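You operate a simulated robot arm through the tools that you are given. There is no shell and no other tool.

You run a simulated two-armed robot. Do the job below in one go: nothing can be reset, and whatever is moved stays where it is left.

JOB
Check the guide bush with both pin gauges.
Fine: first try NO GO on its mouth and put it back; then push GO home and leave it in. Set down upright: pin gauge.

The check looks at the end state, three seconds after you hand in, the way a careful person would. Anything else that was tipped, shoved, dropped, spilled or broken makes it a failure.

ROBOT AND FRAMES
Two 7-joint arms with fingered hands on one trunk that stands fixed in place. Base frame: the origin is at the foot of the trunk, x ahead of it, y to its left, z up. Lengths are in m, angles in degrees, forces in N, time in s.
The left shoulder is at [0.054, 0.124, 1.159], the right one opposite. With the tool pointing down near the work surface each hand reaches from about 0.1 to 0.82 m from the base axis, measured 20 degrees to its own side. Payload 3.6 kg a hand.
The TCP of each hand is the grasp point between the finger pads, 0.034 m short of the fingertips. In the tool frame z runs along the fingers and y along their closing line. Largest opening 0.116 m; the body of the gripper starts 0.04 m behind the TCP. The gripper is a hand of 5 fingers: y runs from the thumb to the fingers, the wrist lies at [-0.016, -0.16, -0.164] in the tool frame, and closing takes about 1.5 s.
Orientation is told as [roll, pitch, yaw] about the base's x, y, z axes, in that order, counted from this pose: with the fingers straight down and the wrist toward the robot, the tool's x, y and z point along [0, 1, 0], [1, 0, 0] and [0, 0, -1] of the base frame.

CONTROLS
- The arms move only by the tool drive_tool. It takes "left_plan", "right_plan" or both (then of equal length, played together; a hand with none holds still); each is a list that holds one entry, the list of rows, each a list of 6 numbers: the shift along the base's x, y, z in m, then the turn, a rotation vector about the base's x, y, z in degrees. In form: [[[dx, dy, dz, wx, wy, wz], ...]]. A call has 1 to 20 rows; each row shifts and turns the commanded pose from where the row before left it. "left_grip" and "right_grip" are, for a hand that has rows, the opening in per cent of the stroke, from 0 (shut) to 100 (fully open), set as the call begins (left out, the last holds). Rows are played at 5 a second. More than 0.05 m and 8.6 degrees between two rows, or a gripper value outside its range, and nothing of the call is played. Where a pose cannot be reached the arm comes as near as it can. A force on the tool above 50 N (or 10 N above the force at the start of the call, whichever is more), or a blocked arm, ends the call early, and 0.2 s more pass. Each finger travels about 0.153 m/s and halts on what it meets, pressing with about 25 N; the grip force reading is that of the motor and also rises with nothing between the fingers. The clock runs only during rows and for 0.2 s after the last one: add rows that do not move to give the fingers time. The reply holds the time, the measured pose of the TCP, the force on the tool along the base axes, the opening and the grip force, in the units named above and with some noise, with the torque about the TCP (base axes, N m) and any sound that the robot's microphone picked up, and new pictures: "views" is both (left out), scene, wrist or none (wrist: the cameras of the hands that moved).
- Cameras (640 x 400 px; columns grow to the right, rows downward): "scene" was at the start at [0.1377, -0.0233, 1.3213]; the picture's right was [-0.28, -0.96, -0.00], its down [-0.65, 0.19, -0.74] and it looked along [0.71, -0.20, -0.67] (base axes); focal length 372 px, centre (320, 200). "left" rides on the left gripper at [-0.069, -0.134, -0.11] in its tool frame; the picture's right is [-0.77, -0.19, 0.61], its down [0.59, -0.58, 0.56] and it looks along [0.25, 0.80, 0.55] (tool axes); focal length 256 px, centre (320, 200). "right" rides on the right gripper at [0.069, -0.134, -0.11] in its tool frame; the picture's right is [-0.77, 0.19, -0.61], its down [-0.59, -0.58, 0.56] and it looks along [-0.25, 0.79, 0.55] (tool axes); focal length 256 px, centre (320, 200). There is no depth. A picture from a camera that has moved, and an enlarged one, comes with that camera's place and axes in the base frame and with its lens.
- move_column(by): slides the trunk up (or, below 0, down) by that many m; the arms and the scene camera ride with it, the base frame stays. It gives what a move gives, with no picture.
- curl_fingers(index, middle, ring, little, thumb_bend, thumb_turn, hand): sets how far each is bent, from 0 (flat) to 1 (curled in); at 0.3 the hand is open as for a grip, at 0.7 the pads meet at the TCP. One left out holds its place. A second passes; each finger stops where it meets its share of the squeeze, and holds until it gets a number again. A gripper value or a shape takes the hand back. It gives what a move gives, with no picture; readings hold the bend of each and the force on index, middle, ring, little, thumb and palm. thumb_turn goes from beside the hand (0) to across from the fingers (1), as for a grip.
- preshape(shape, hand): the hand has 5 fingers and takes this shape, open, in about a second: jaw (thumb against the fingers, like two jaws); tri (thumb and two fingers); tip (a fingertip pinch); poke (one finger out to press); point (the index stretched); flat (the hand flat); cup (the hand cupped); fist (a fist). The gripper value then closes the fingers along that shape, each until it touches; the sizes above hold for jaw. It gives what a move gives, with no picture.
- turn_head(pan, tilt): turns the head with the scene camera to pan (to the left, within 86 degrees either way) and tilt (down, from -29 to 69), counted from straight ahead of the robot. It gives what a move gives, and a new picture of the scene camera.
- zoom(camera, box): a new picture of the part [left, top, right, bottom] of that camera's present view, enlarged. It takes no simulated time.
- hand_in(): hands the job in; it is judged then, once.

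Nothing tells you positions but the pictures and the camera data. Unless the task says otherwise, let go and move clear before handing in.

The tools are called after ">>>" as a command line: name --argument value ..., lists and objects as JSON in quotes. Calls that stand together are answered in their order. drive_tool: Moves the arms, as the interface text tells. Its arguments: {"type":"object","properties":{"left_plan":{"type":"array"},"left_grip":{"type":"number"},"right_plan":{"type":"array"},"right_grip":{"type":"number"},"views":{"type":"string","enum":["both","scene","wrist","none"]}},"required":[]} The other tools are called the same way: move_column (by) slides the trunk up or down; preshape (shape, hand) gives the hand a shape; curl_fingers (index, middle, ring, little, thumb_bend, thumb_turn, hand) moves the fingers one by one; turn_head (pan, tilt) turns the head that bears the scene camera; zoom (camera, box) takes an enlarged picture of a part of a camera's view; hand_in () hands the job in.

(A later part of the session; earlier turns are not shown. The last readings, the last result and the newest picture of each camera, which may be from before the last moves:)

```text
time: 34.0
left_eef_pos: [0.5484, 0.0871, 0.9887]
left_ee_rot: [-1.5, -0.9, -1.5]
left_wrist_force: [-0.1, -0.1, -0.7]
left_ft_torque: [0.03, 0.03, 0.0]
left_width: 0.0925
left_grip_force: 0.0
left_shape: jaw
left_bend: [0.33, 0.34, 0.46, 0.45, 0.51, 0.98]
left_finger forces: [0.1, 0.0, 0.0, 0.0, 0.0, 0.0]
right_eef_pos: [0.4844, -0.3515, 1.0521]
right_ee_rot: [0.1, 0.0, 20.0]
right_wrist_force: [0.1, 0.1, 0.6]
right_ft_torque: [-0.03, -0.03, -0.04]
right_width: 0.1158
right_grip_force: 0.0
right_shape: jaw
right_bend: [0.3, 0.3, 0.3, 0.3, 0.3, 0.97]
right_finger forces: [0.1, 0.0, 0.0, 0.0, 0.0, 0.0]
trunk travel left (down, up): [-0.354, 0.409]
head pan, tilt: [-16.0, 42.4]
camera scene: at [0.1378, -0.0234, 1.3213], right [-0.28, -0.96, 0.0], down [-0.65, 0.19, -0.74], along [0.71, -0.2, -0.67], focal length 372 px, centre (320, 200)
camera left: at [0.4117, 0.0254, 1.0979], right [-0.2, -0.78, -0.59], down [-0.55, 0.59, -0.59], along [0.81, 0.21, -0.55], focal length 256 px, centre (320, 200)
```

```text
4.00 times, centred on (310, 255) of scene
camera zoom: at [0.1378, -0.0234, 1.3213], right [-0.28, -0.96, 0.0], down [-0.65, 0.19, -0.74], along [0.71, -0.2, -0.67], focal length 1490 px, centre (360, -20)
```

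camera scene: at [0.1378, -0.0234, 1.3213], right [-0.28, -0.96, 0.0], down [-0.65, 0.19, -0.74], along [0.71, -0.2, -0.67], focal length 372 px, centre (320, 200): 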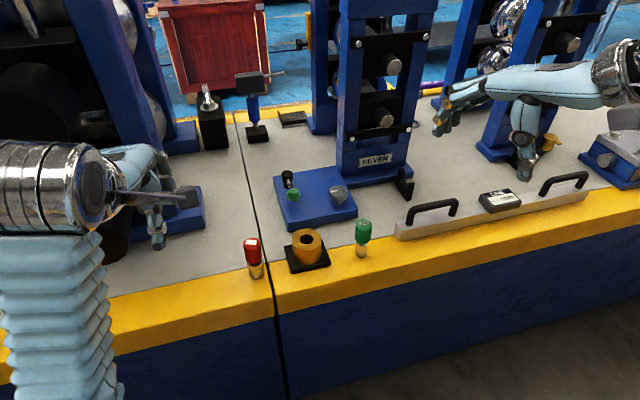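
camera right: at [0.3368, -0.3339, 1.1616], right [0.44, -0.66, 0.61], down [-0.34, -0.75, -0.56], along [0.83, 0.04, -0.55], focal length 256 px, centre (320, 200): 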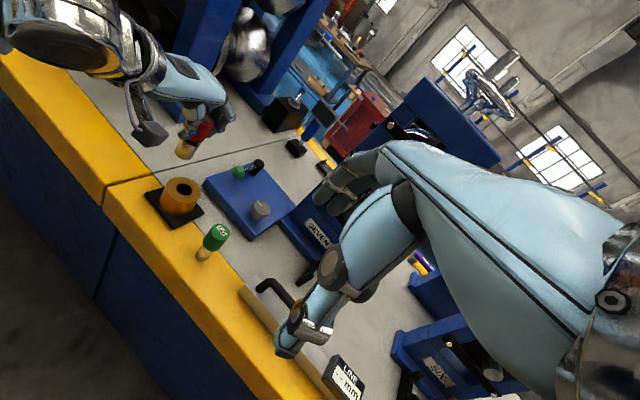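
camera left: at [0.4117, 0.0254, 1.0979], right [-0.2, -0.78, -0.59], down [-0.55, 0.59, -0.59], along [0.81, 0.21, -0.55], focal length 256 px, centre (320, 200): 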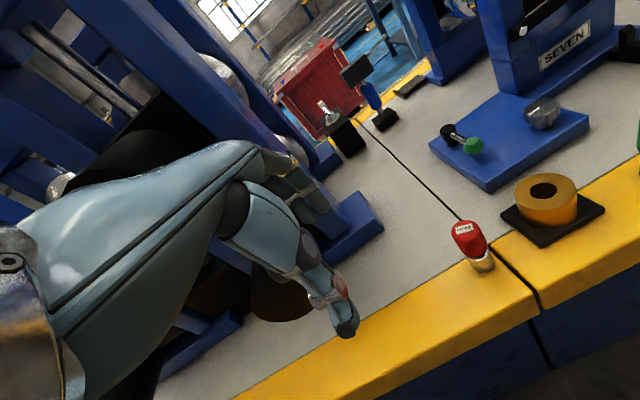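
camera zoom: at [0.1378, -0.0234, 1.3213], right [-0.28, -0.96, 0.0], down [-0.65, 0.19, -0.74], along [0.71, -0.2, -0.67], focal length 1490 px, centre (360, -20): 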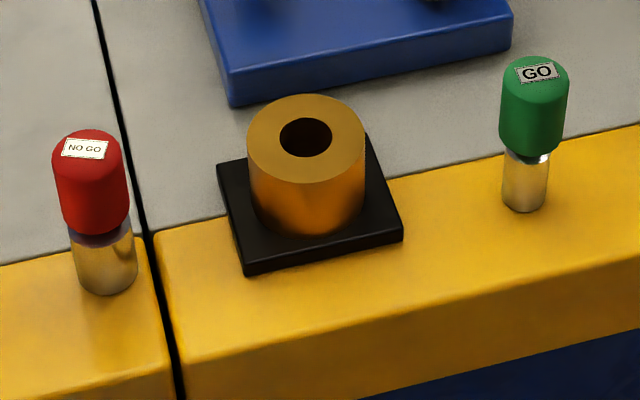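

NO GO is back in place and upright, and the left hand is parked clear. Now GO, at about (0.603, -0.2475). I'll bring the right hand above it, pre-pitched −6.5° so the pads should close on it without leaning it.

>>> drive_tool --right_plan '[[[0.0136, 0.0131, -0.019, 0, 0, -2.5], [0.0136, 0.0131, -0.019, 0, 0, -2.5], [0.0136, 0.0131, -0.019, 0, 0, -2.5], [0.0136, 0.0131, -0.019, 0, 0, -2.5], [0.0136, 0.0131, -0.019, 0, 0, -2.5], [0.0136, 0.0131, -0.019, 0, 0, -2.5], [0.0136, 0.0131, -0.019, 0, 0, -2.5], [0.0136, 0.0131, -0.019, 0, 0, -2.5], [0, 0, 0, 0, -2.2, 0], [0, 0, 0, 0, -2.2, 0], [0, 0, 0, 0, -2.1, 0], [0, 0, 0, 0, 0, 0]]]' --right_grip 100

>>> zoom --camera "right" --box '[190, 160, 400, 370]'

>>> zoom --camera "left" --box '[480, 80, 640, 240]'

```text
time: 36.6
left_eef_pos: [0.5489, 0.0889, 0.9871]
left_ee_rot: [-1.4, -0.9, -1.6]
left_wrist_force: [0.3, -0.1, -0.4]
left_ft_torque: [0.01, 0.02, -0.03]
left_width: 0.0926
left_grip_force: 0.1
left_shape: jaw
left_bend: [0.33, 0.34, 0.46, 0.45, 0.51, 0.98]
left_finger forces: [0.1, 0.0, 0.0, 0.0, 0.1, 0.1]
right_eef_pos: [0.5926, -0.2474, 0.8997]
right_ee_rot: [0.1, -6.5, 0.1]
right_wrist_force: [0.3, -0.4, -0.3]
right_ft_torque: [0.01, -0.01, 0.05]
right_width: 0.1158
right_grip_force: 0.1
right_shape: jaw
right_bend: [0.3, 0.3, 0.3, 0.3, 0.3, 0.97]
right_finger forces: [0.1, 0.1, 0.0, 0.1, 0.0, 0.0]
trunk travel left (down, up): [-0.354, 0.409]
head pan, tilt: [-16.0, 42.4]
camera scene: at [0.1377, -0.0232, 1.3213], right [-0.28, -0.96, 0.0], down [-0.65, 0.19, -0.74], along [0.71, -0.2, -0.67], focal length 372 px, centre (320, 200)
camera right: at [0.4478, -0.1788, 0.9947], right [0.12, -0.77, 0.63], down [-0.51, -0.59, -0.63], along [0.85, -0.25, -0.46], focal length 256 px, centre (320, 200)
```

scene: 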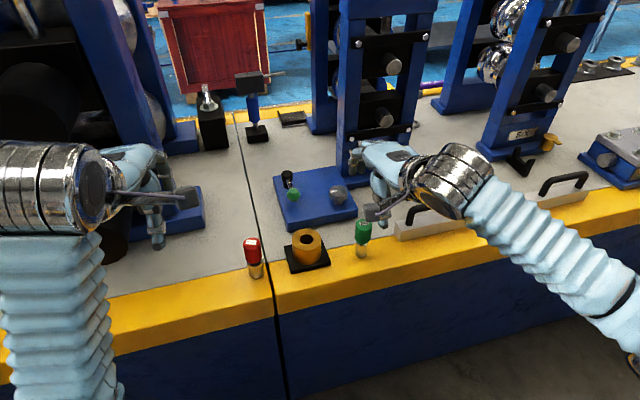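
right: 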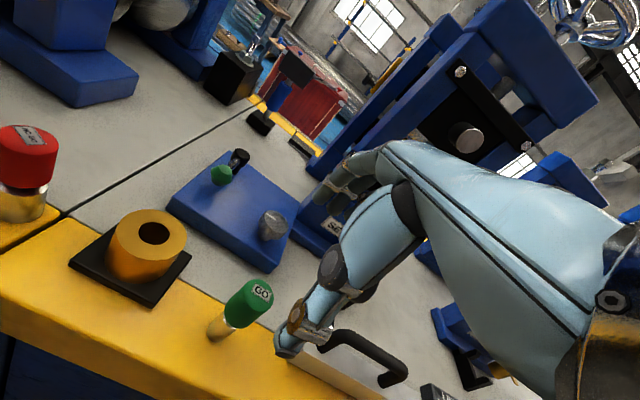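

```text
1.90 times, centred on (295, 265) of right
camera zoom: at [0.4478, -0.1788, 0.9947], right [0.12, -0.77, 0.63], down [-0.51, -0.59, -0.63], along [0.85, -0.25, -0.46], focal length 488 px, centre (368, 76)
```

zoom: 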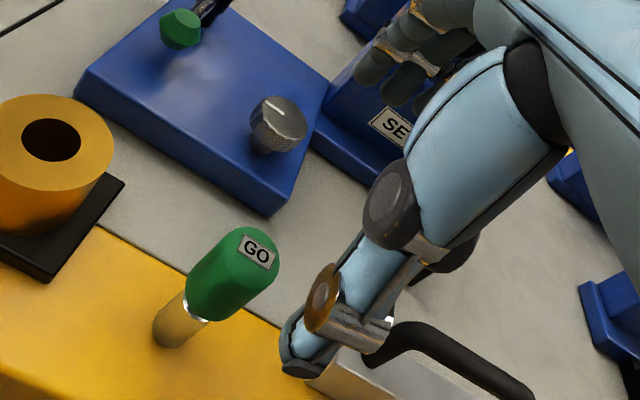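

```text
2.50 times, centred on (560, 160) of left
camera zoom: at [0.4117, 0.0257, 1.0978], right [-0.2, -0.78, -0.59], down [-0.55, 0.59, -0.59], along [0.81, 0.21, -0.55], focal length 640 px, centre (-280, 300)
```

zoom: 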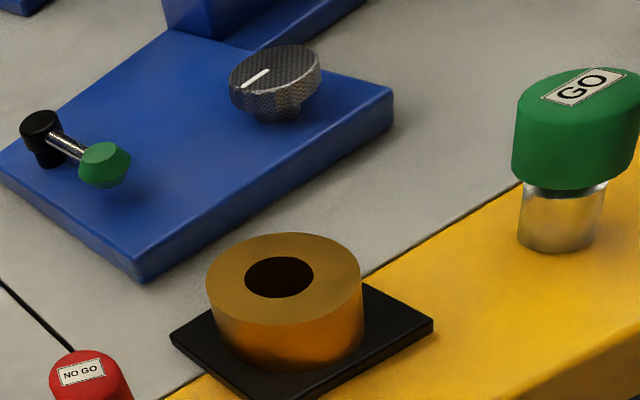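

The hand is lined up over GO. I'll lower it straight down to the handle.

>>> drive_tool --right_plan '[[[0, -0.0003, -0.02, 0, 0, 0], [0, -0.0003, -0.02, 0, 0, 0], [0, 0, -0.02, 0, 0, 0], [0, 0, -0.018, 0, 0, 0], [0, 0, -0.016, 0, 0, 0], [0, 0, -0.014, 0, 0, 0], [0, 0, 0, 0, 0, 0], [0, 0, 0, 0, 0, 0]]]' --right_grip 100 --views "none"

>>> zoom --camera "right" --box '[190, 150, 390, 350]'

>>> zoom --camera "left" --box '[500, 40, 640, 180]'

>>> zoom --camera "scene" --box '[300, 180, 440, 280]'

```text
time: 38.4
left_eef_pos: [0.5479, 0.0879, 0.9869]
left_ee_rot: [-1.5, -0.9, -1.6]
left_wrist_force: [0.5, -0.3, 0.4]
left_ft_torque: [0.0, -0.01, 0.01]
left_width: 0.0925
left_grip_force: 0.1
left_shape: jaw
left_bend: [0.33, 0.34, 0.46, 0.45, 0.51, 0.98]
left_finger forces: [0.1, 0.0, 0.0, 0.0, 0.0, 0.1]
right_eef_pos: [0.5933, -0.2465, 0.7927]
right_ee_rot: [0.0, -6.4, 0.0]
right_wrist_force: [-0.4, 0.9, 0.7]
right_ft_torque: [0.01, -0.02, -0.01]
right_width: 0.1162
right_grip_force: 0.0
right_shape: jaw
right_bend: [0.3, 0.3, 0.3, 0.3, 0.3, 0.97]
right_finger forces: [0.0, 0.1, 0.0, 0.0, 0.0, 0.0]
trunk travel left (down, up): [-0.354, 0.409]
head pan, tilt: [-16.0, 42.4]
```

```text
2.00 times, centred on (290, 250) of right
camera zoom: at [0.4479, -0.1777, 0.8862], right [0.12, -0.77, 0.63], down [-0.51, -0.59, -0.63], along [0.85, -0.25, -0.46], focal length 512 px, centre (380, 100)
```

zoom: 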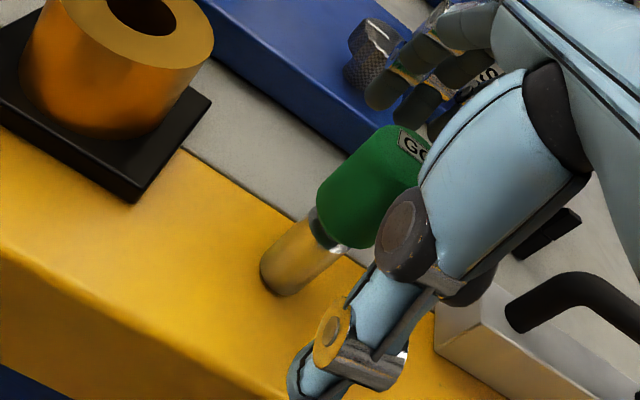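

```text
2.86 times, centred on (570, 110) of left
camera zoom: at [0.4117, 0.0258, 1.0978], right [-0.2, -0.78, -0.59], down [-0.55, 0.59, -0.59], along [0.81, 0.21, -0.55], focal length 731 px, centre (-394, 457)
```

zoom: 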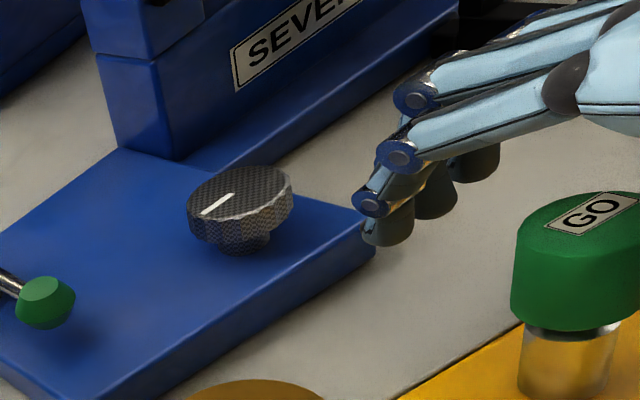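

```text
4.00 times, centred on (370, 230) of scene
camera zoom: at [0.1377, -0.0231, 1.3213], right [-0.28, -0.96, 0.0], down [-0.65, 0.19, -0.74], along [0.71, -0.2, -0.67], focal length 1490 px, centre (120, 80)
```

zoom: 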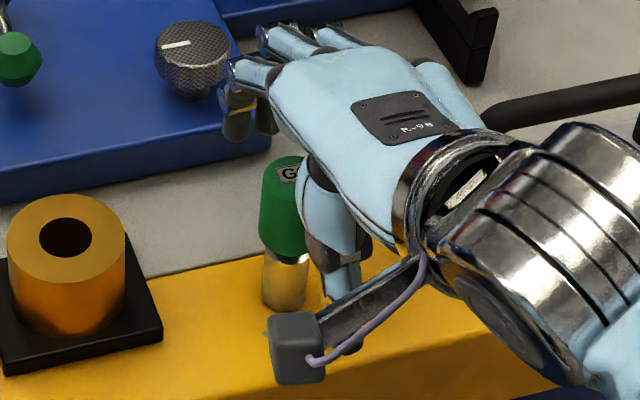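

The handle is between thumb and fingers. I'll close in stages and watch for any shove.

>>> drive_tool --right_plan '[[[0, 0, 0, 0, 0, 0], [0, 0, 0, 0, 0, 0], [0, 0, 0, 0, 0, 0], [0, 0, 0, 0, 0, 0], [0, 0, 0, 0, 0, 0]]]' --right_grip 40 --views "none"

>>> zoom --camera "right" --box '[230, 170, 390, 320]'

>>> zoom --camera "left" --box '[540, 70, 640, 190]'

>>> zoom --camera "scene" --box '[330, 200, 410, 270]'

```text
time: 39.6
left_eef_pos: [0.5474, 0.0872, 0.9875]
left_ee_rot: [-1.5, -0.9, -1.7]
left_wrist_force: [-0.3, 0.2, -0.6]
left_ft_torque: [-0.01, 0.03, 0.01]
left_width: 0.0926
left_grip_force: 0.1
left_shape: jaw
left_bend: [0.33, 0.34, 0.46, 0.45, 0.51, 0.98]
left_finger forces: [0.0, 0.0, 0.0, 0.1, 0.0, 0.0]
right_eef_pos: [0.5926, -0.246, 0.7906]
right_ee_rot: [0.0, -6.5, 0.1]
right_wrist_force: [0.0, 0.0, -0.7]
right_ft_torque: [0.02, 0.0, -0.02]
right_width: 0.0469
right_grip_force: 0.1
right_shape: jaw
right_bend: [0.45, 0.49, 0.65, 0.63, 0.69, 1.0]
right_finger forces: [0.0, 0.0, 0.0, 0.1, 0.0, 0.1]
trunk travel left (down, up): [-0.354, 0.409]
head pan, tilt: [-16.0, 42.4]
```

```text
2.67 times, centred on (310, 245) of right
camera zoom: at [0.4479, -0.1777, 0.8864], right [0.12, -0.77, 0.63], down [-0.51, -0.59, -0.63], along [0.85, -0.25, -0.46], focal length 683 px, centre (347, 80)
```

zoom: 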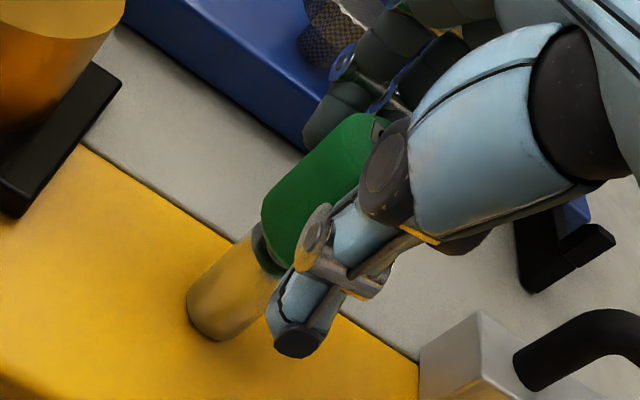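

```text
3.33 times, centred on (590, 130) of left
camera zoom: at [0.4117, 0.0258, 1.0978], right [-0.2, -0.78, -0.59], down [-0.55, 0.59, -0.59], along [0.81, 0.21, -0.55], focal length 853 px, centre (-580, 433)
```

zoom: 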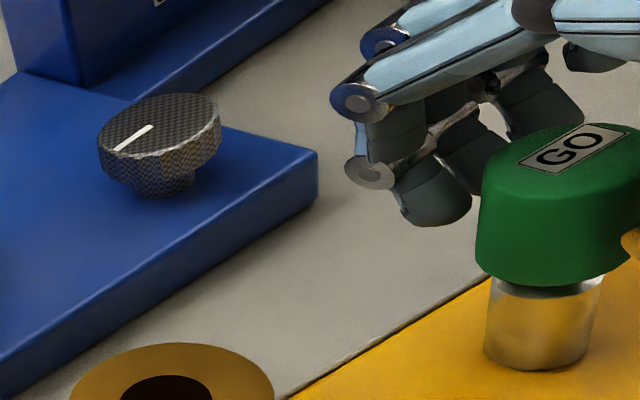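

```text
5.71 times, centred on (370, 235) of scene
camera zoom: at [0.1377, -0.0231, 1.3213], right [-0.28, -0.96, 0.0], down [-0.65, 0.19, -0.74], along [0.71, -0.2, -0.67], focal length 2128 px, centre (34, 0)
```

zoom: 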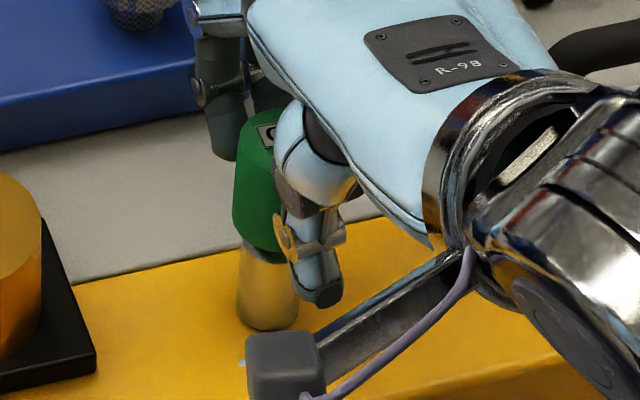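

>>> drive_tool --right_plan '[[[0, 0, 0, 0, 0, 0], [0, 0, 0, 0, 0, 0], [0, 0, 0, 0, 0, 0]]]' --right_grip 33 --views "none"

>>> zoom --camera "right" --box '[230, 170, 390, 320]'

>>> zoom --camera "left" --box '[540, 70, 640, 190]'

```text
time: 40.4
left_eef_pos: [0.5484, 0.0875, 0.9873]
left_ee_rot: [-1.5, -0.9, -1.6]
left_wrist_force: [-0.3, 0.0, -0.8]
left_ft_torque: [0.0, -0.02, 0.02]
left_width: 0.0928
left_grip_force: 0.1
left_shape: jaw
left_bend: [0.33, 0.34, 0.46, 0.45, 0.51, 0.98]
left_finger forces: [0.1, 0.0, 0.0, 0.1, 0.0, 0.1]
right_eef_pos: [0.5935, -0.2466, 0.7925]
right_ee_rot: [0.0, -6.5, 0.0]
right_wrist_force: [-1.3, -0.4, 0.1]
right_ft_torque: [0.01, 0.0, -0.01]
right_width: 0.0387
right_grip_force: 0.0
right_shape: jaw
right_bend: [0.48, 0.52, 0.67, 0.65, 0.7, 1.0]
right_finger forces: [0.0, 0.0, 0.0, 0.1, 0.0, 0.0]
trunk travel left (down, up): [-0.354, 0.409]
head pan, tilt: [-16.0, 42.4]
```

```text
2.67 times, centred on (310, 245) of right
camera zoom: at [0.4479, -0.1777, 0.8863], right [0.12, -0.77, 0.63], down [-0.51, -0.59, -0.63], along [0.85, -0.25, -0.46], focal length 683 px, centre (347, 80)
```

zoom: 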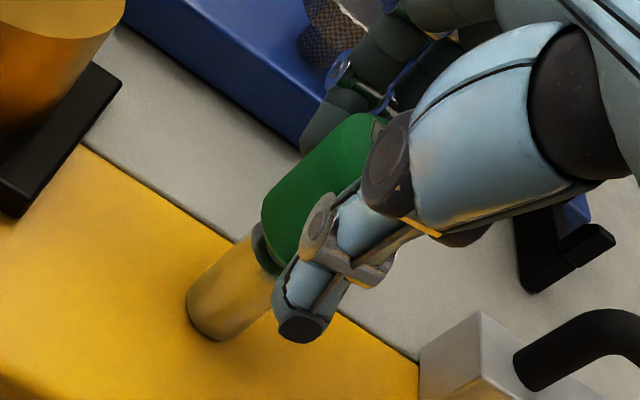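

```text
3.33 times, centred on (590, 130) of left
camera zoom: at [0.4117, 0.0258, 1.0978], right [-0.2, -0.78, -0.59], down [-0.55, 0.59, -0.59], along [0.81, 0.21, -0.55], focal length 853 px, centre (-580, 433)
```

zoom: 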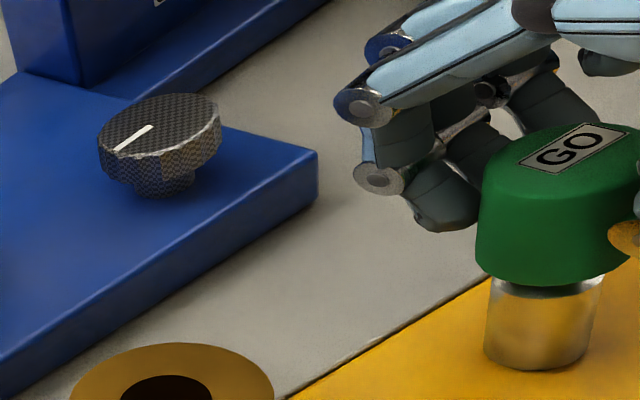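

Nothing has contacted or moved yet. I'll close a little further, then apply full grip.

>>> drive_tool --right_plan '[[[0, 0, 0, 0, 0, 0], [0, 0, 0, 0, 0, 0], [0, 0, 0, 0, 0, 0]]]' --right_grip 28 --views "none"

>>> zoom --camera "right" --box '[230, 170, 390, 320]'

>>> zoom --camera "left" --box '[540, 70, 640, 190]'

```text
time: 41.2
left_eef_pos: [0.5487, 0.0873, 0.9877]
left_ee_rot: [-1.5, -0.9, -1.6]
left_wrist_force: [0.0, -0.2, 0.6]
left_ft_torque: [0.01, 0.01, 0.03]
left_width: 0.0927
left_grip_force: 0.1
left_shape: jaw
left_bend: [0.33, 0.34, 0.46, 0.45, 0.51, 0.98]
left_finger forces: [0.1, 0.0, 0.0, 0.0, 0.0, 0.0]
right_eef_pos: [0.5923, -0.247, 0.7912]
right_ee_rot: [0.1, -6.6, 0.1]
right_wrist_force: [0.9, -0.3, 0.0]
right_ft_torque: [0.02, -0.02, 0.0]
right_width: 0.0336
right_grip_force: 0.1
right_shape: jaw
right_bend: [0.51, 0.54, 0.68, 0.66, 0.7, 1.0]
right_finger forces: [0.6, 0.7, 0.0, 0.0, 0.4, 0.1]
trunk travel left (down, up): [-0.354, 0.409]
head pan, tilt: [-16.0, 42.4]
```

```text
2.67 times, centred on (310, 245) of right
camera zoom: at [0.448, -0.1777, 0.8864], right [0.12, -0.77, 0.63], down [-0.51, -0.59, -0.63], along [0.85, -0.25, -0.46], focal length 683 px, centre (347, 80)
```

zoom: 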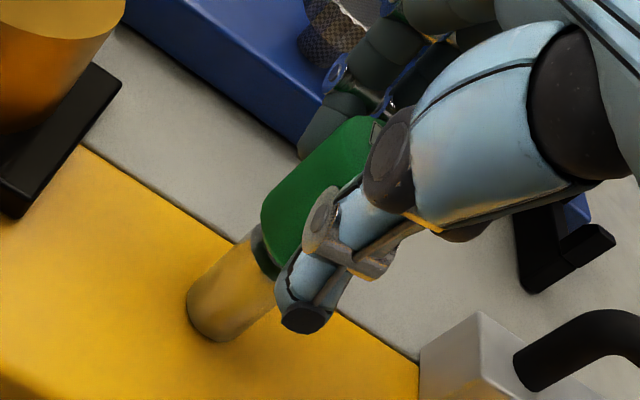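

```text
3.33 times, centred on (590, 130) of left
camera zoom: at [0.4117, 0.0258, 1.0978], right [-0.2, -0.78, -0.59], down [-0.55, 0.59, -0.59], along [0.81, 0.21, -0.55], focal length 853 px, centre (-580, 433)
```

zoom: 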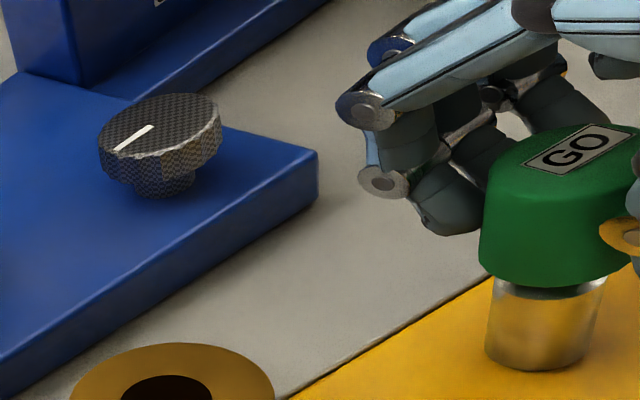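

Index, middle and thumb all touch evenly and GO is still upright. Applying full grip now.

>>> drive_tool --right_plan '[[[0, 0, 0, 0, 0, 0], [0, 0, 0, 0, 0, 0], [0, 0, 0, 0, 0, 0], [0, 0, 0, 0, 0, 0]]]' --right_grip 0 --views "none"

>>> zoom --camera "right" --box '[230, 170, 390, 320]'

>>> zoom --camera "left" --box '[540, 70, 640, 190]'

```text
time: 42.2
left_eef_pos: [0.548, 0.0874, 0.9873]
left_ee_rot: [-1.4, -0.9, -1.6]
left_wrist_force: [-0.1, -0.7, 0.2]
left_ft_torque: [-0.03, 0.0, -0.01]
left_width: 0.0927
left_grip_force: 0.1
left_shape: jaw
left_bend: [0.33, 0.34, 0.46, 0.45, 0.51, 0.98]
left_finger forces: [0.1, 0.1, 0.0, 0.0, 0.0, 0.1]
right_eef_pos: [0.5917, -0.2458, 0.7905]
right_ee_rot: [0.1, -6.3, 0.1]
right_wrist_force: [1.7, 0.0, 0.7]
right_ft_torque: [0.02, -0.09, -0.04]
right_width: 0.0271
right_grip_force: 24.6
right_shape: jaw
right_bend: [0.53, 0.56, 0.69, 0.68, 0.7, 1.0]
right_finger forces: [13.7, 8.8, 0.0, 0.0, 20.2, 0.0]
trunk travel left (down, up): [-0.354, 0.409]
head pan, tilt: [-16.0, 42.4]
```

```text
2.67 times, centred on (310, 245) of right
camera zoom: at [0.448, -0.1777, 0.8862], right [0.12, -0.77, 0.63], down [-0.51, -0.59, -0.63], along [0.85, -0.25, -0.46], focal length 683 px, centre (347, 80)
```

zoom: 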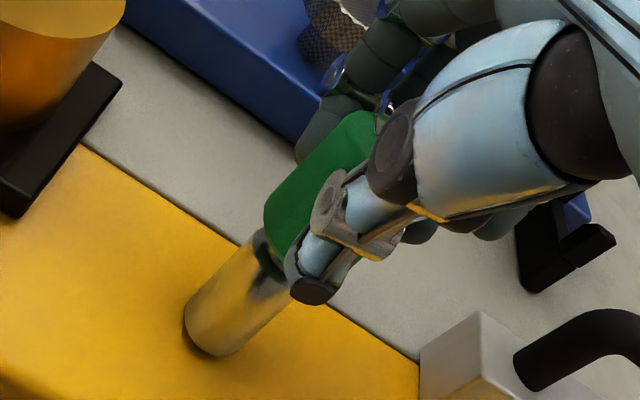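

```text
3.33 times, centred on (590, 130) of left
camera zoom: at [0.4118, 0.0257, 1.0977], right [-0.2, -0.78, -0.59], down [-0.55, 0.59, -0.59], along [0.81, 0.21, -0.55], focal length 853 px, centre (-580, 433)
```

zoom: 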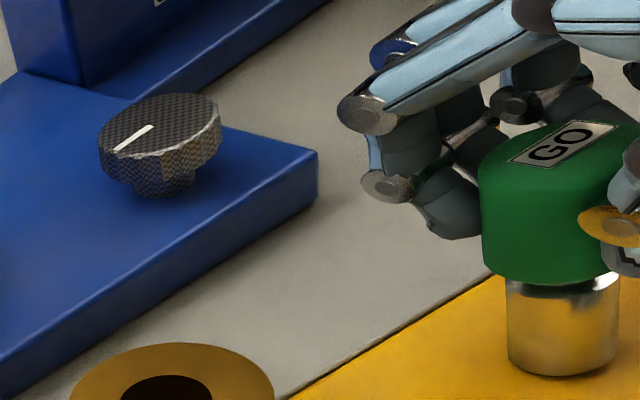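

GO is gripped but tipped a few degrees again as the pads bedded in. I'll lift it clear and measure the lean.

>>> drive_tool --right_plan '[[[0, 0, 0.01, 0, 0, 0], [0, 0, 0.015, 0, 0, 0], [0, 0, 0.02, 0, 0, 0], [0, 0, 0.02, 0, 0, 0], [0, 0, 0.02, 0, 0, 0], [0, 0, 0.015, 0, 0, 0], [0, 0, 0, 0, 0, 0], [0, 0, 0, 0, 0, 0]]]' --right_grip 0

>>> zoom --camera "right" --box '[250, 210, 350, 310]'

>>> zoom --camera "left" --box '[540, 10, 640, 130]'

>>> zoom --camera "scene" --box '[330, 170, 420, 260]'

```text
time: 44.0
left_eef_pos: [0.5491, 0.0877, 0.9872]
left_ee_rot: [-1.5, -0.8, -1.6]
left_wrist_force: [0.5, 0.5, -1.2]
left_ft_torque: [0.01, -0.02, 0.01]
left_width: 0.0924
left_grip_force: 0.1
left_shape: jaw
left_bend: [0.33, 0.34, 0.46, 0.45, 0.51, 0.98]
left_finger forces: [0.0, 0.0, 0.0, 0.0, 0.0, 0.0]
right_eef_pos: [0.5937, -0.2481, 0.8907]
right_ee_rot: [0.0, -6.4, 0.1]
right_wrist_force: [0.7, -0.7, -3.5]
right_ft_torque: [-0.04, -0.02, -0.03]
right_width: 0.0268
right_grip_force: 25.4
right_shape: jaw
right_bend: [0.53, 0.56, 0.69, 0.68, 0.7, 1.0]
right_finger forces: [13.6, 8.6, 0.1, 0.0, 20.3, 0.0]
trunk travel left (down, up): [-0.354, 0.409]
head pan, tilt: [-16.0, 42.4]
camera scene: at [0.138, -0.0233, 1.3212], right [-0.28, -0.96, 0.0], down [-0.65, 0.19, -0.74], along [0.71, -0.2, -0.67], focal length 372 px, centre (320, 200)
camera right: at [0.4484, -0.1788, 0.9853], right [0.12, -0.77, 0.63], down [-0.51, -0.59, -0.63], along [0.85, -0.25, -0.46], focal length 256 px, centre (320, 200)
```

scene: 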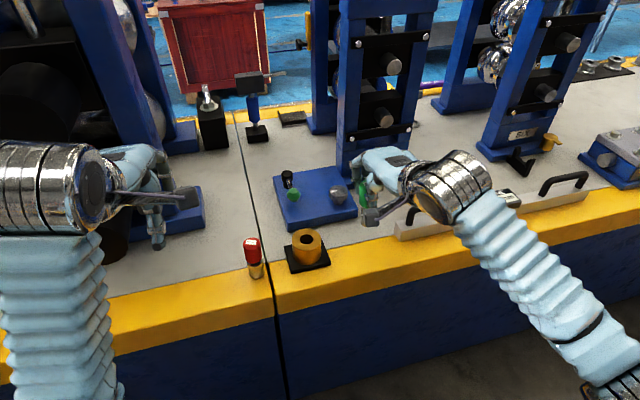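
right: 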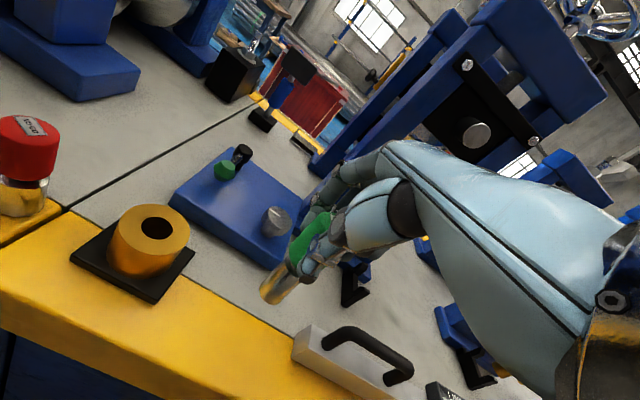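

```text
4.00 times, centred on (300, 260) of right
camera zoom: at [0.4484, -0.1788, 0.9853], right [0.12, -0.77, 0.63], down [-0.51, -0.59, -0.63], along [0.85, -0.25, -0.46], focal length 1024 px, centre (400, -40)
```

zoom: 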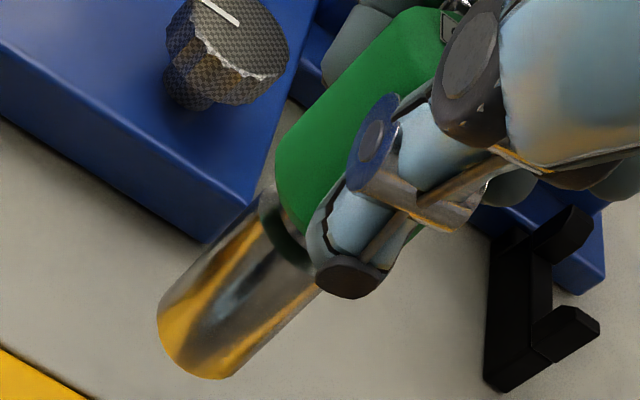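

```text
3.33 times, centred on (590, 70) of left
camera zoom: at [0.412, 0.0257, 1.0977], right [-0.2, -0.78, -0.59], down [-0.55, 0.59, -0.59], along [0.81, 0.21, -0.55], focal length 853 px, centre (-580, 633)
```

zoom: 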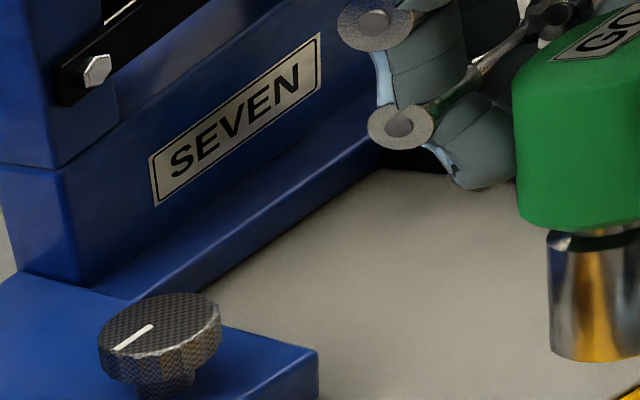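

```text
4.44 times, centred on (375, 215) of scene
camera zoom: at [0.138, -0.0233, 1.3212], right [-0.28, -0.96, 0.0], down [-0.65, 0.19, -0.74], along [0.71, -0.2, -0.67], focal length 1655 px, centre (76, 133)
```

zoom: 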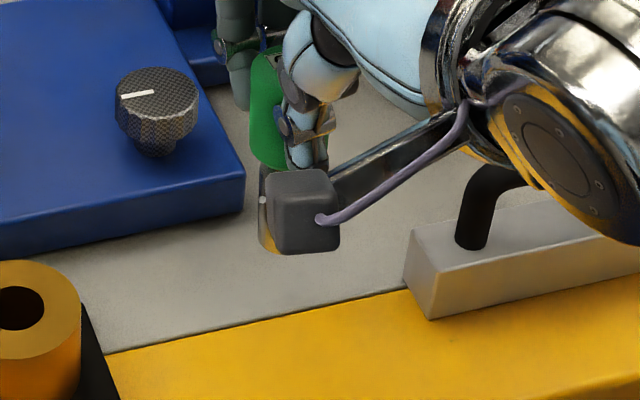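

I need a better measurement of the lean, so I'll take tighter zooms.

>>> zoom --camera "scene" --box '[355, 180, 395, 230]'

>>> zoom --camera "left" --box '[580, 60, 640, 120]'

>>> zoom --camera "right" --box '[255, 235, 325, 310]'

```text
8.00 times, centred on (375, 205) of scene
camera zoom: at [0.138, -0.0233, 1.3212], right [-0.28, -0.96, 0.0], down [-0.65, 0.19, -0.74], along [0.71, -0.2, -0.67], focal length 2980 px, centre (-120, 160)
```

zoom: 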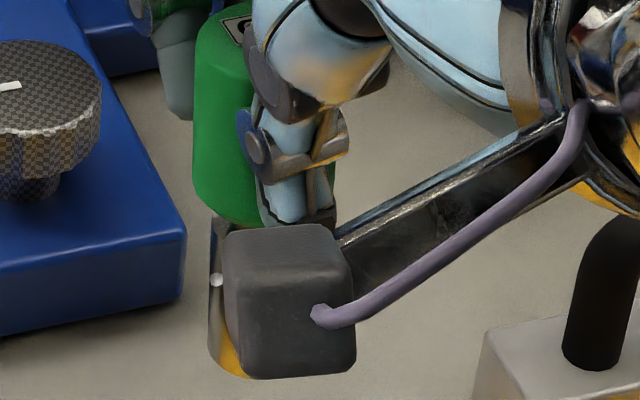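

```text
6.67 times, centred on (610, 90) of left
camera zoom: at [0.412, 0.0257, 1.0977], right [-0.2, -0.78, -0.59], down [-0.55, 0.59, -0.59], along [0.81, 0.21, -0.55], focal length 1707 px, centre (-1613, 933)
```

zoom: 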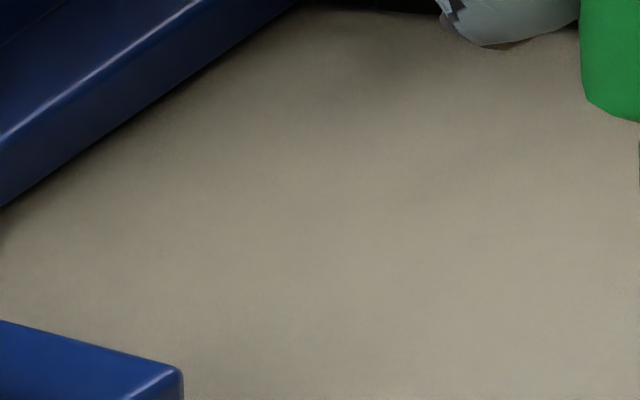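

```text
5.33 times, centred on (290, 272) of right
camera zoom: at [0.4484, -0.1788, 0.9853], right [0.12, -0.77, 0.63], down [-0.51, -0.59, -0.63], along [0.85, -0.25, -0.46], focal length 1365 px, centre (480, -187)
```

zoom: 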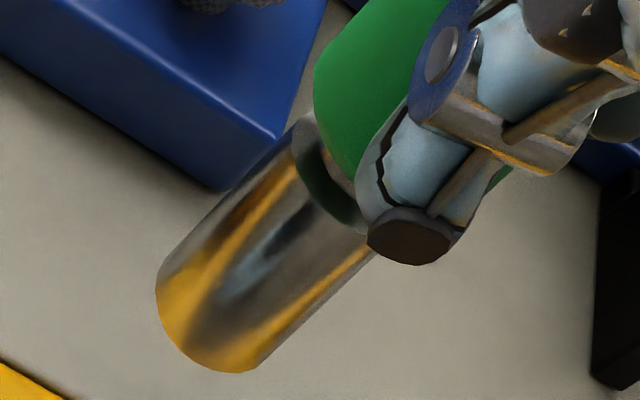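

My estimate is that the lower end leans about 3–4° toward the robot and 2–3° toward −y. I'll partly correct that, carry GO over the bush at a safe height where all the cameras see it better, and yaw the left hand for a side view.

>>> drive_tool --right_plan '[[[0, 0, 0.004, 0.75, -1.5, 0], [0, 0, 0.004, 0.75, -1.5, 0], [0.0031, 0.0142, 0, 0, 0, 0], [0.0031, 0.0142, 0, 0, 0, 0], [0.0031, 0.0142, 0, 0, 0, 0], [0.0031, 0.0142, 0, 0, 0, 0], [0.0031, 0.0142, 0, 0, 0, 0], [0.0031, 0.0142, 0, 0, 0, 0], [0.0031, 0.0142, 0, 0, 0, 0], [0.0028, 0.0139, 0, 0, 0, 0], [0, 0, 0, 0, 0, 0]]]' --left_plan '[[[0, 0, 0, 0, 0, -3], [0, 0, 0, 0, 0, -3], [0, 0, 0, 0, 0, -3], [0, 0, 0, 0, 0, -3], [0, 0, 0, 0, 0, -3], [0, 0, 0, 0, 0, -3], [0, 0, 0, 0, 0, -3], [0, 0, 0, 0, 0, -3], [0, 0, 0, 0, 0, 0], [0, 0, 0, 0, 0, 0], [0, 0, 0, 0, 0, 0]]]' --right_grip 0

>>> zoom --camera "right" --box '[255, 215, 325, 310]'

>>> zoom --camera "scene" --box '[270, 180, 350, 260]'

```text
time: 46.4
left_eef_pos: [0.5492, 0.0887, 0.9884]
left_ee_rot: [-1.4, -0.8, -25.6]
left_wrist_force: [0.3, -0.2, -0.8]
left_ft_torque: [-0.02, 0.03, 0.0]
left_width: 0.0923
left_grip_force: 0.1
left_shape: jaw
left_bend: [0.33, 0.34, 0.46, 0.45, 0.51, 0.98]
left_finger forces: [0.1, 0.0, 0.1, 0.1, 0.0, 0.0]
right_eef_pos: [0.6182, -0.1339, 0.8984]
right_ee_rot: [1.5, -9.4, -0.1]
right_wrist_force: [-0.8, -0.6, -2.9]
right_ft_torque: [0.0, 0.02, 0.01]
right_width: 0.0267
right_grip_force: 24.9
right_shape: jaw
right_bend: [0.54, 0.56, 0.69, 0.68, 0.7, 1.0]
right_finger forces: [13.5, 8.7, 0.0, 0.0, 20.1, 0.0]
trunk travel left (down, up): [-0.354, 0.409]
head pan, tilt: [-16.0, 42.4]
camera scene: at [0.138, -0.0232, 1.3212], right [-0.28, -0.96, 0.0], down [-0.65, 0.19, -0.74], along [0.71, -0.2, -0.67], focal length 372 px, centre (320, 200)
camera right: at [0.4679, -0.0687, 0.9878], right [0.09, -0.78, 0.61], down [-0.48, -0.57, -0.67], along [0.88, -0.23, -0.42], focal length 256 px, centre (320, 200)
camera left: at [0.3995, 0.0884, 1.0981], right [-0.5, -0.63, -0.59], down [-0.26, 0.76, -0.59], along [0.83, -0.14, -0.55], focal length 256 px, centre (320, 200)
```

scene: 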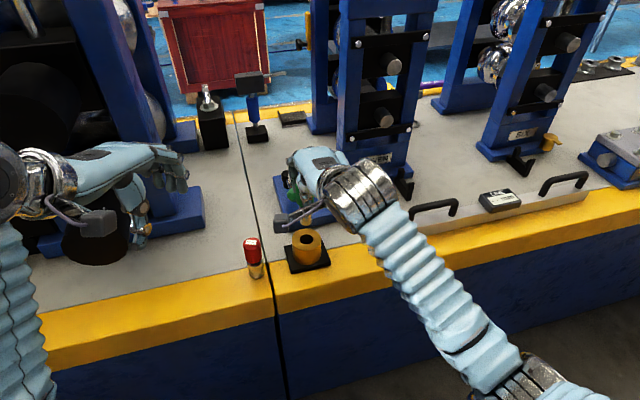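
right: 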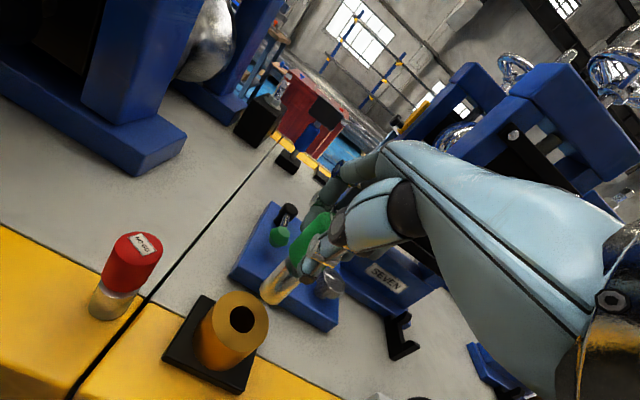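
left: 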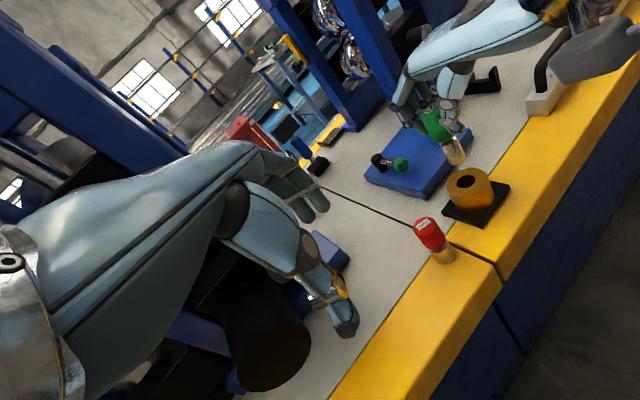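

```text
4.21 times, centred on (290, 262) of right
camera zoom: at [0.4679, -0.0687, 0.9878], right [0.09, -0.78, 0.61], down [-0.48, -0.57, -0.67], along [0.88, -0.23, -0.42], focal length 1078 px, centre (446, -63)
```

zoom: 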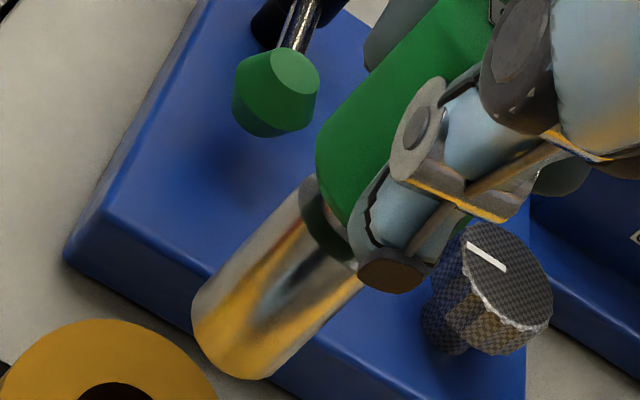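

```text
5.00 times, centred on (310, 220) of scene
camera zoom: at [0.138, -0.0232, 1.3212], right [-0.28, -0.96, 0.0], down [-0.65, 0.19, -0.74], along [0.71, -0.2, -0.67], focal length 1862 px, centre (370, 100)
```

zoom: 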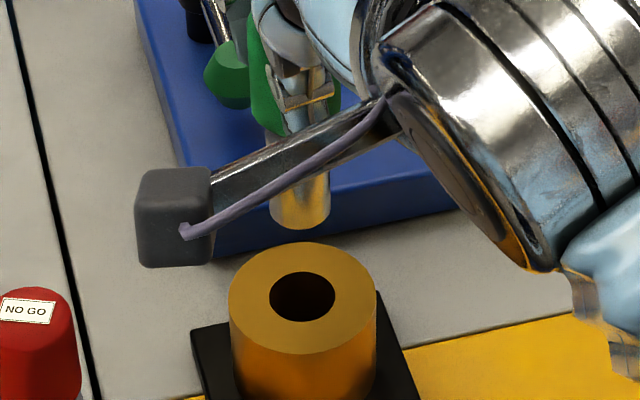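

>>> zoom --camera "left" --box '[400, 90, 520, 240]'

>>> zoom --camera "scene" --box '[290, 185, 330, 235]'

>>> zoom --camera "left" --box '[420, 100, 480, 175]'

```text
2.67 times, centred on (460, 165) of left
camera zoom: at [0.3995, 0.0884, 1.0981], right [-0.5, -0.63, -0.59], down [-0.26, 0.76, -0.59], along [0.83, -0.14, -0.55], focal length 683 px, centre (-53, 293)
```

zoom: 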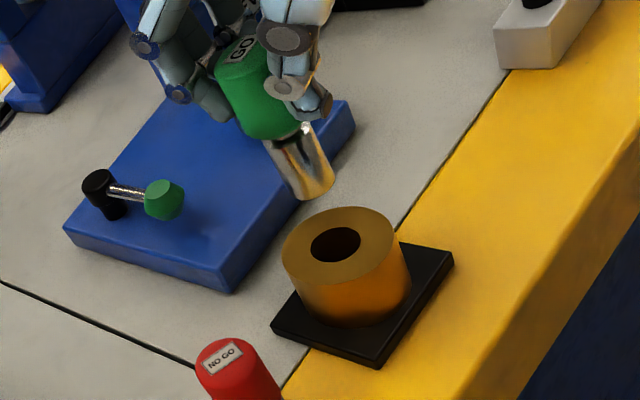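

```text
8.00 times, centred on (310, 210) of scene
camera zoom: at [0.138, -0.0232, 1.3212], right [-0.28, -0.96, 0.0], down [-0.65, 0.19, -0.74], along [0.71, -0.2, -0.67], focal length 2980 px, centre (400, 120)
```

zoom: 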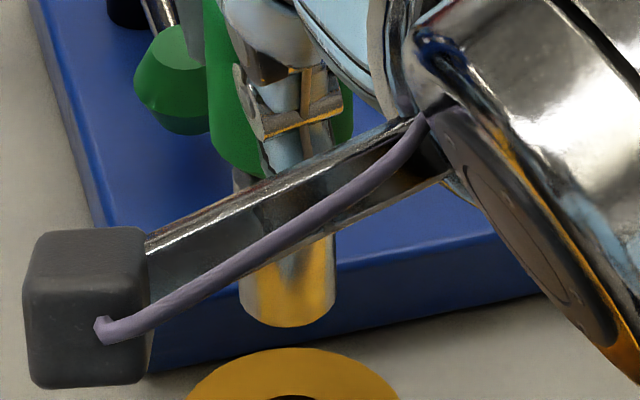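

```text
5.33 times, centred on (450, 138) of left
camera zoom: at [0.3995, 0.0884, 1.0981], right [-0.5, -0.63, -0.59], down [-0.26, 0.76, -0.59], along [0.83, -0.14, -0.55], focal length 1365 px, centre (-373, 533)
```

zoom: 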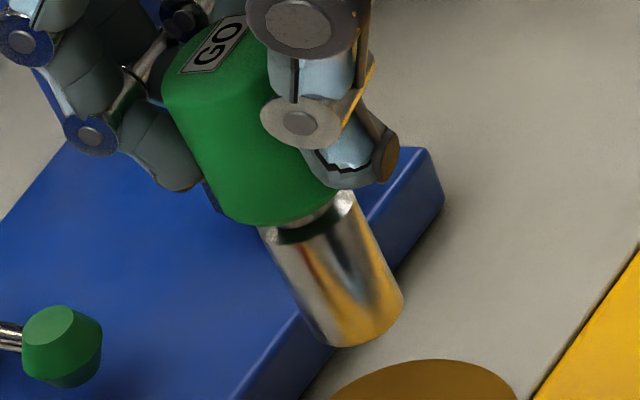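

>>> zoom --camera "left" --box '[400, 205, 470, 275]'

>>> zoom --camera "left" --box '[435, 155, 515, 235]'

>>> zoom --camera "right" --box '[80, 225, 170, 325]'

>>> zoom --camera "right" --box '[160, 285, 280, 400]'

```text
5.71 times, centred on (435, 240) of left
camera zoom: at [0.3995, 0.0884, 1.0981], right [-0.5, -0.63, -0.59], down [-0.26, 0.76, -0.59], along [0.83, -0.14, -0.55], focal length 1463 px, centre (-337, -29)
```

zoom: 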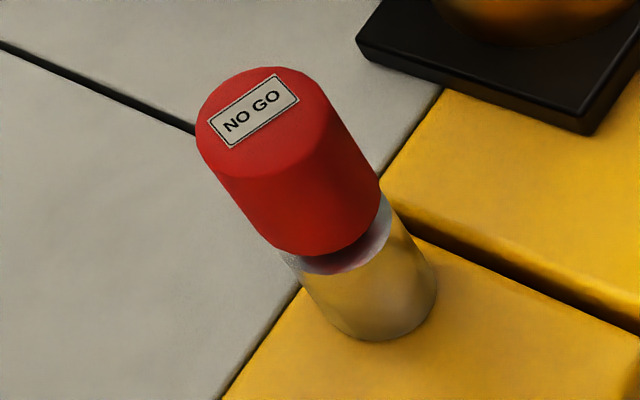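

```text
5.00 times, centred on (475, 195) of left
camera zoom: at [0.3995, 0.0884, 1.0981], right [-0.5, -0.63, -0.59], down [-0.26, 0.76, -0.59], along [0.83, -0.14, -0.55], focal length 1280 px, centre (-455, 225)
```

zoom: 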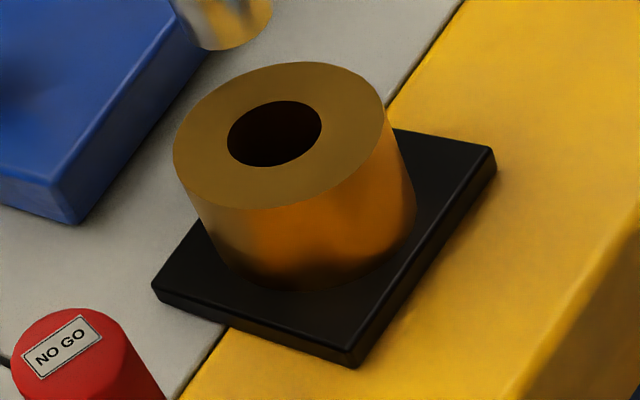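

```text
4.00 times, centred on (125, 275) of right
camera zoom: at [0.4679, -0.0687, 0.9878], right [0.09, -0.78, 0.61], down [-0.48, -0.57, -0.67], along [0.88, -0.23, -0.42], focal length 1024 px, centre (1100, -100)
```

zoom: 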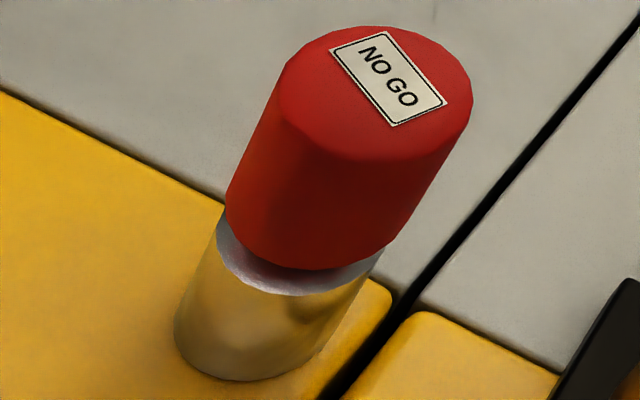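

```text
3.48 times, centred on (220, 342) of right
camera zoom: at [0.4679, -0.0687, 0.9878], right [0.09, -0.78, 0.61], down [-0.48, -0.57, -0.67], along [0.88, -0.23, -0.42], focal length 890 px, centre (668, -296)
```

zoom: 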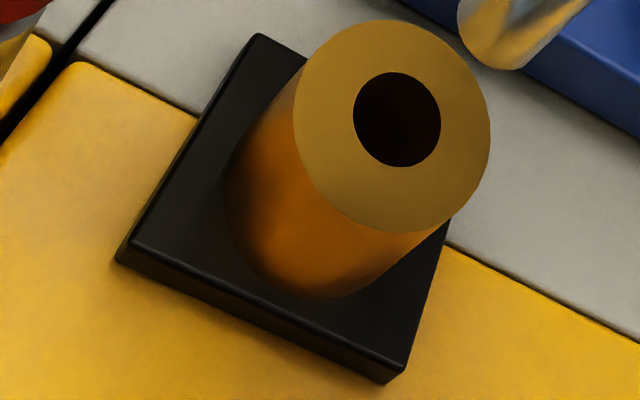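

I want a cleaner measurement of the lean, so I'll take high-magnification zooms of just the pin.

>>> zoom --camera "right" --box '[255, 254, 305, 304]'

>>> zoom --camera "left" --box '[434, 130, 470, 168]'

>>> zoom --camera "scene" --box '[296, 198, 320, 230]'

>>> zoom --camera "left" --box '[424, 235, 464, 270]'

```text
8.00 times, centred on (280, 279) of right
camera zoom: at [0.4679, -0.0687, 0.9878], right [0.09, -0.78, 0.61], down [-0.48, -0.57, -0.67], along [0.88, -0.23, -0.42], focal length 2048 px, centre (640, -432)
```

zoom: 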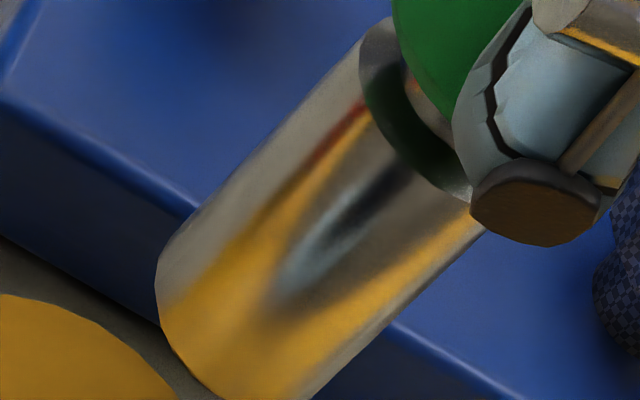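

```text
10.53 times, centred on (452, 149) of left
camera zoom: at [0.3995, 0.0884, 1.0981], right [-0.5, -0.63, -0.59], down [-0.26, 0.76, -0.59], along [0.83, -0.14, -0.55], focal length 2695 px, centre (-1070, 737)
```

zoom: 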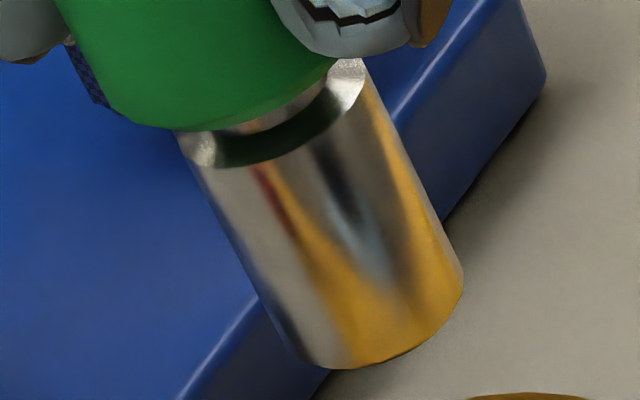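

```text
12.50 times, centred on (308, 214) of scene
camera zoom: at [0.138, -0.0232, 1.3212], right [-0.28, -0.96, 0.0], down [-0.65, 0.19, -0.74], along [0.71, -0.2, -0.67], focal length 4656 px, centre (470, 25)
```

zoom: 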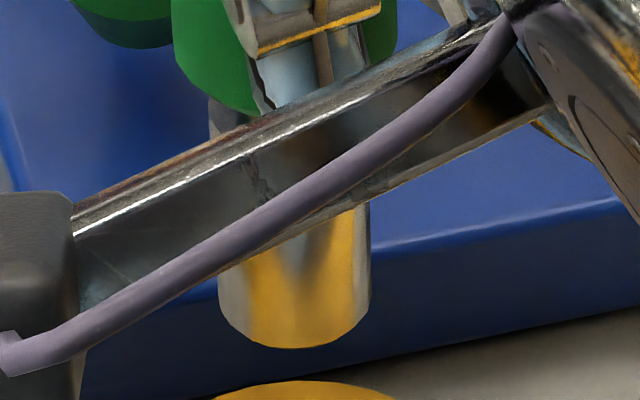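

```text
11.43 times, centred on (444, 252) of left
camera zoom: at [0.3995, 0.0884, 1.0981], right [-0.5, -0.63, -0.59], down [-0.26, 0.76, -0.59], along [0.83, -0.14, -0.55], focal length 2926 px, centre (-1097, -400)
```

zoom: 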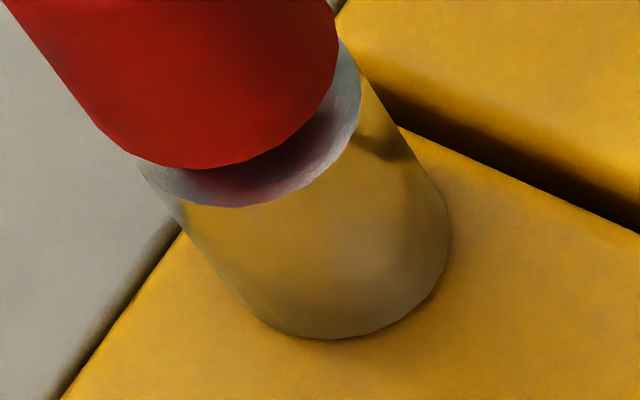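

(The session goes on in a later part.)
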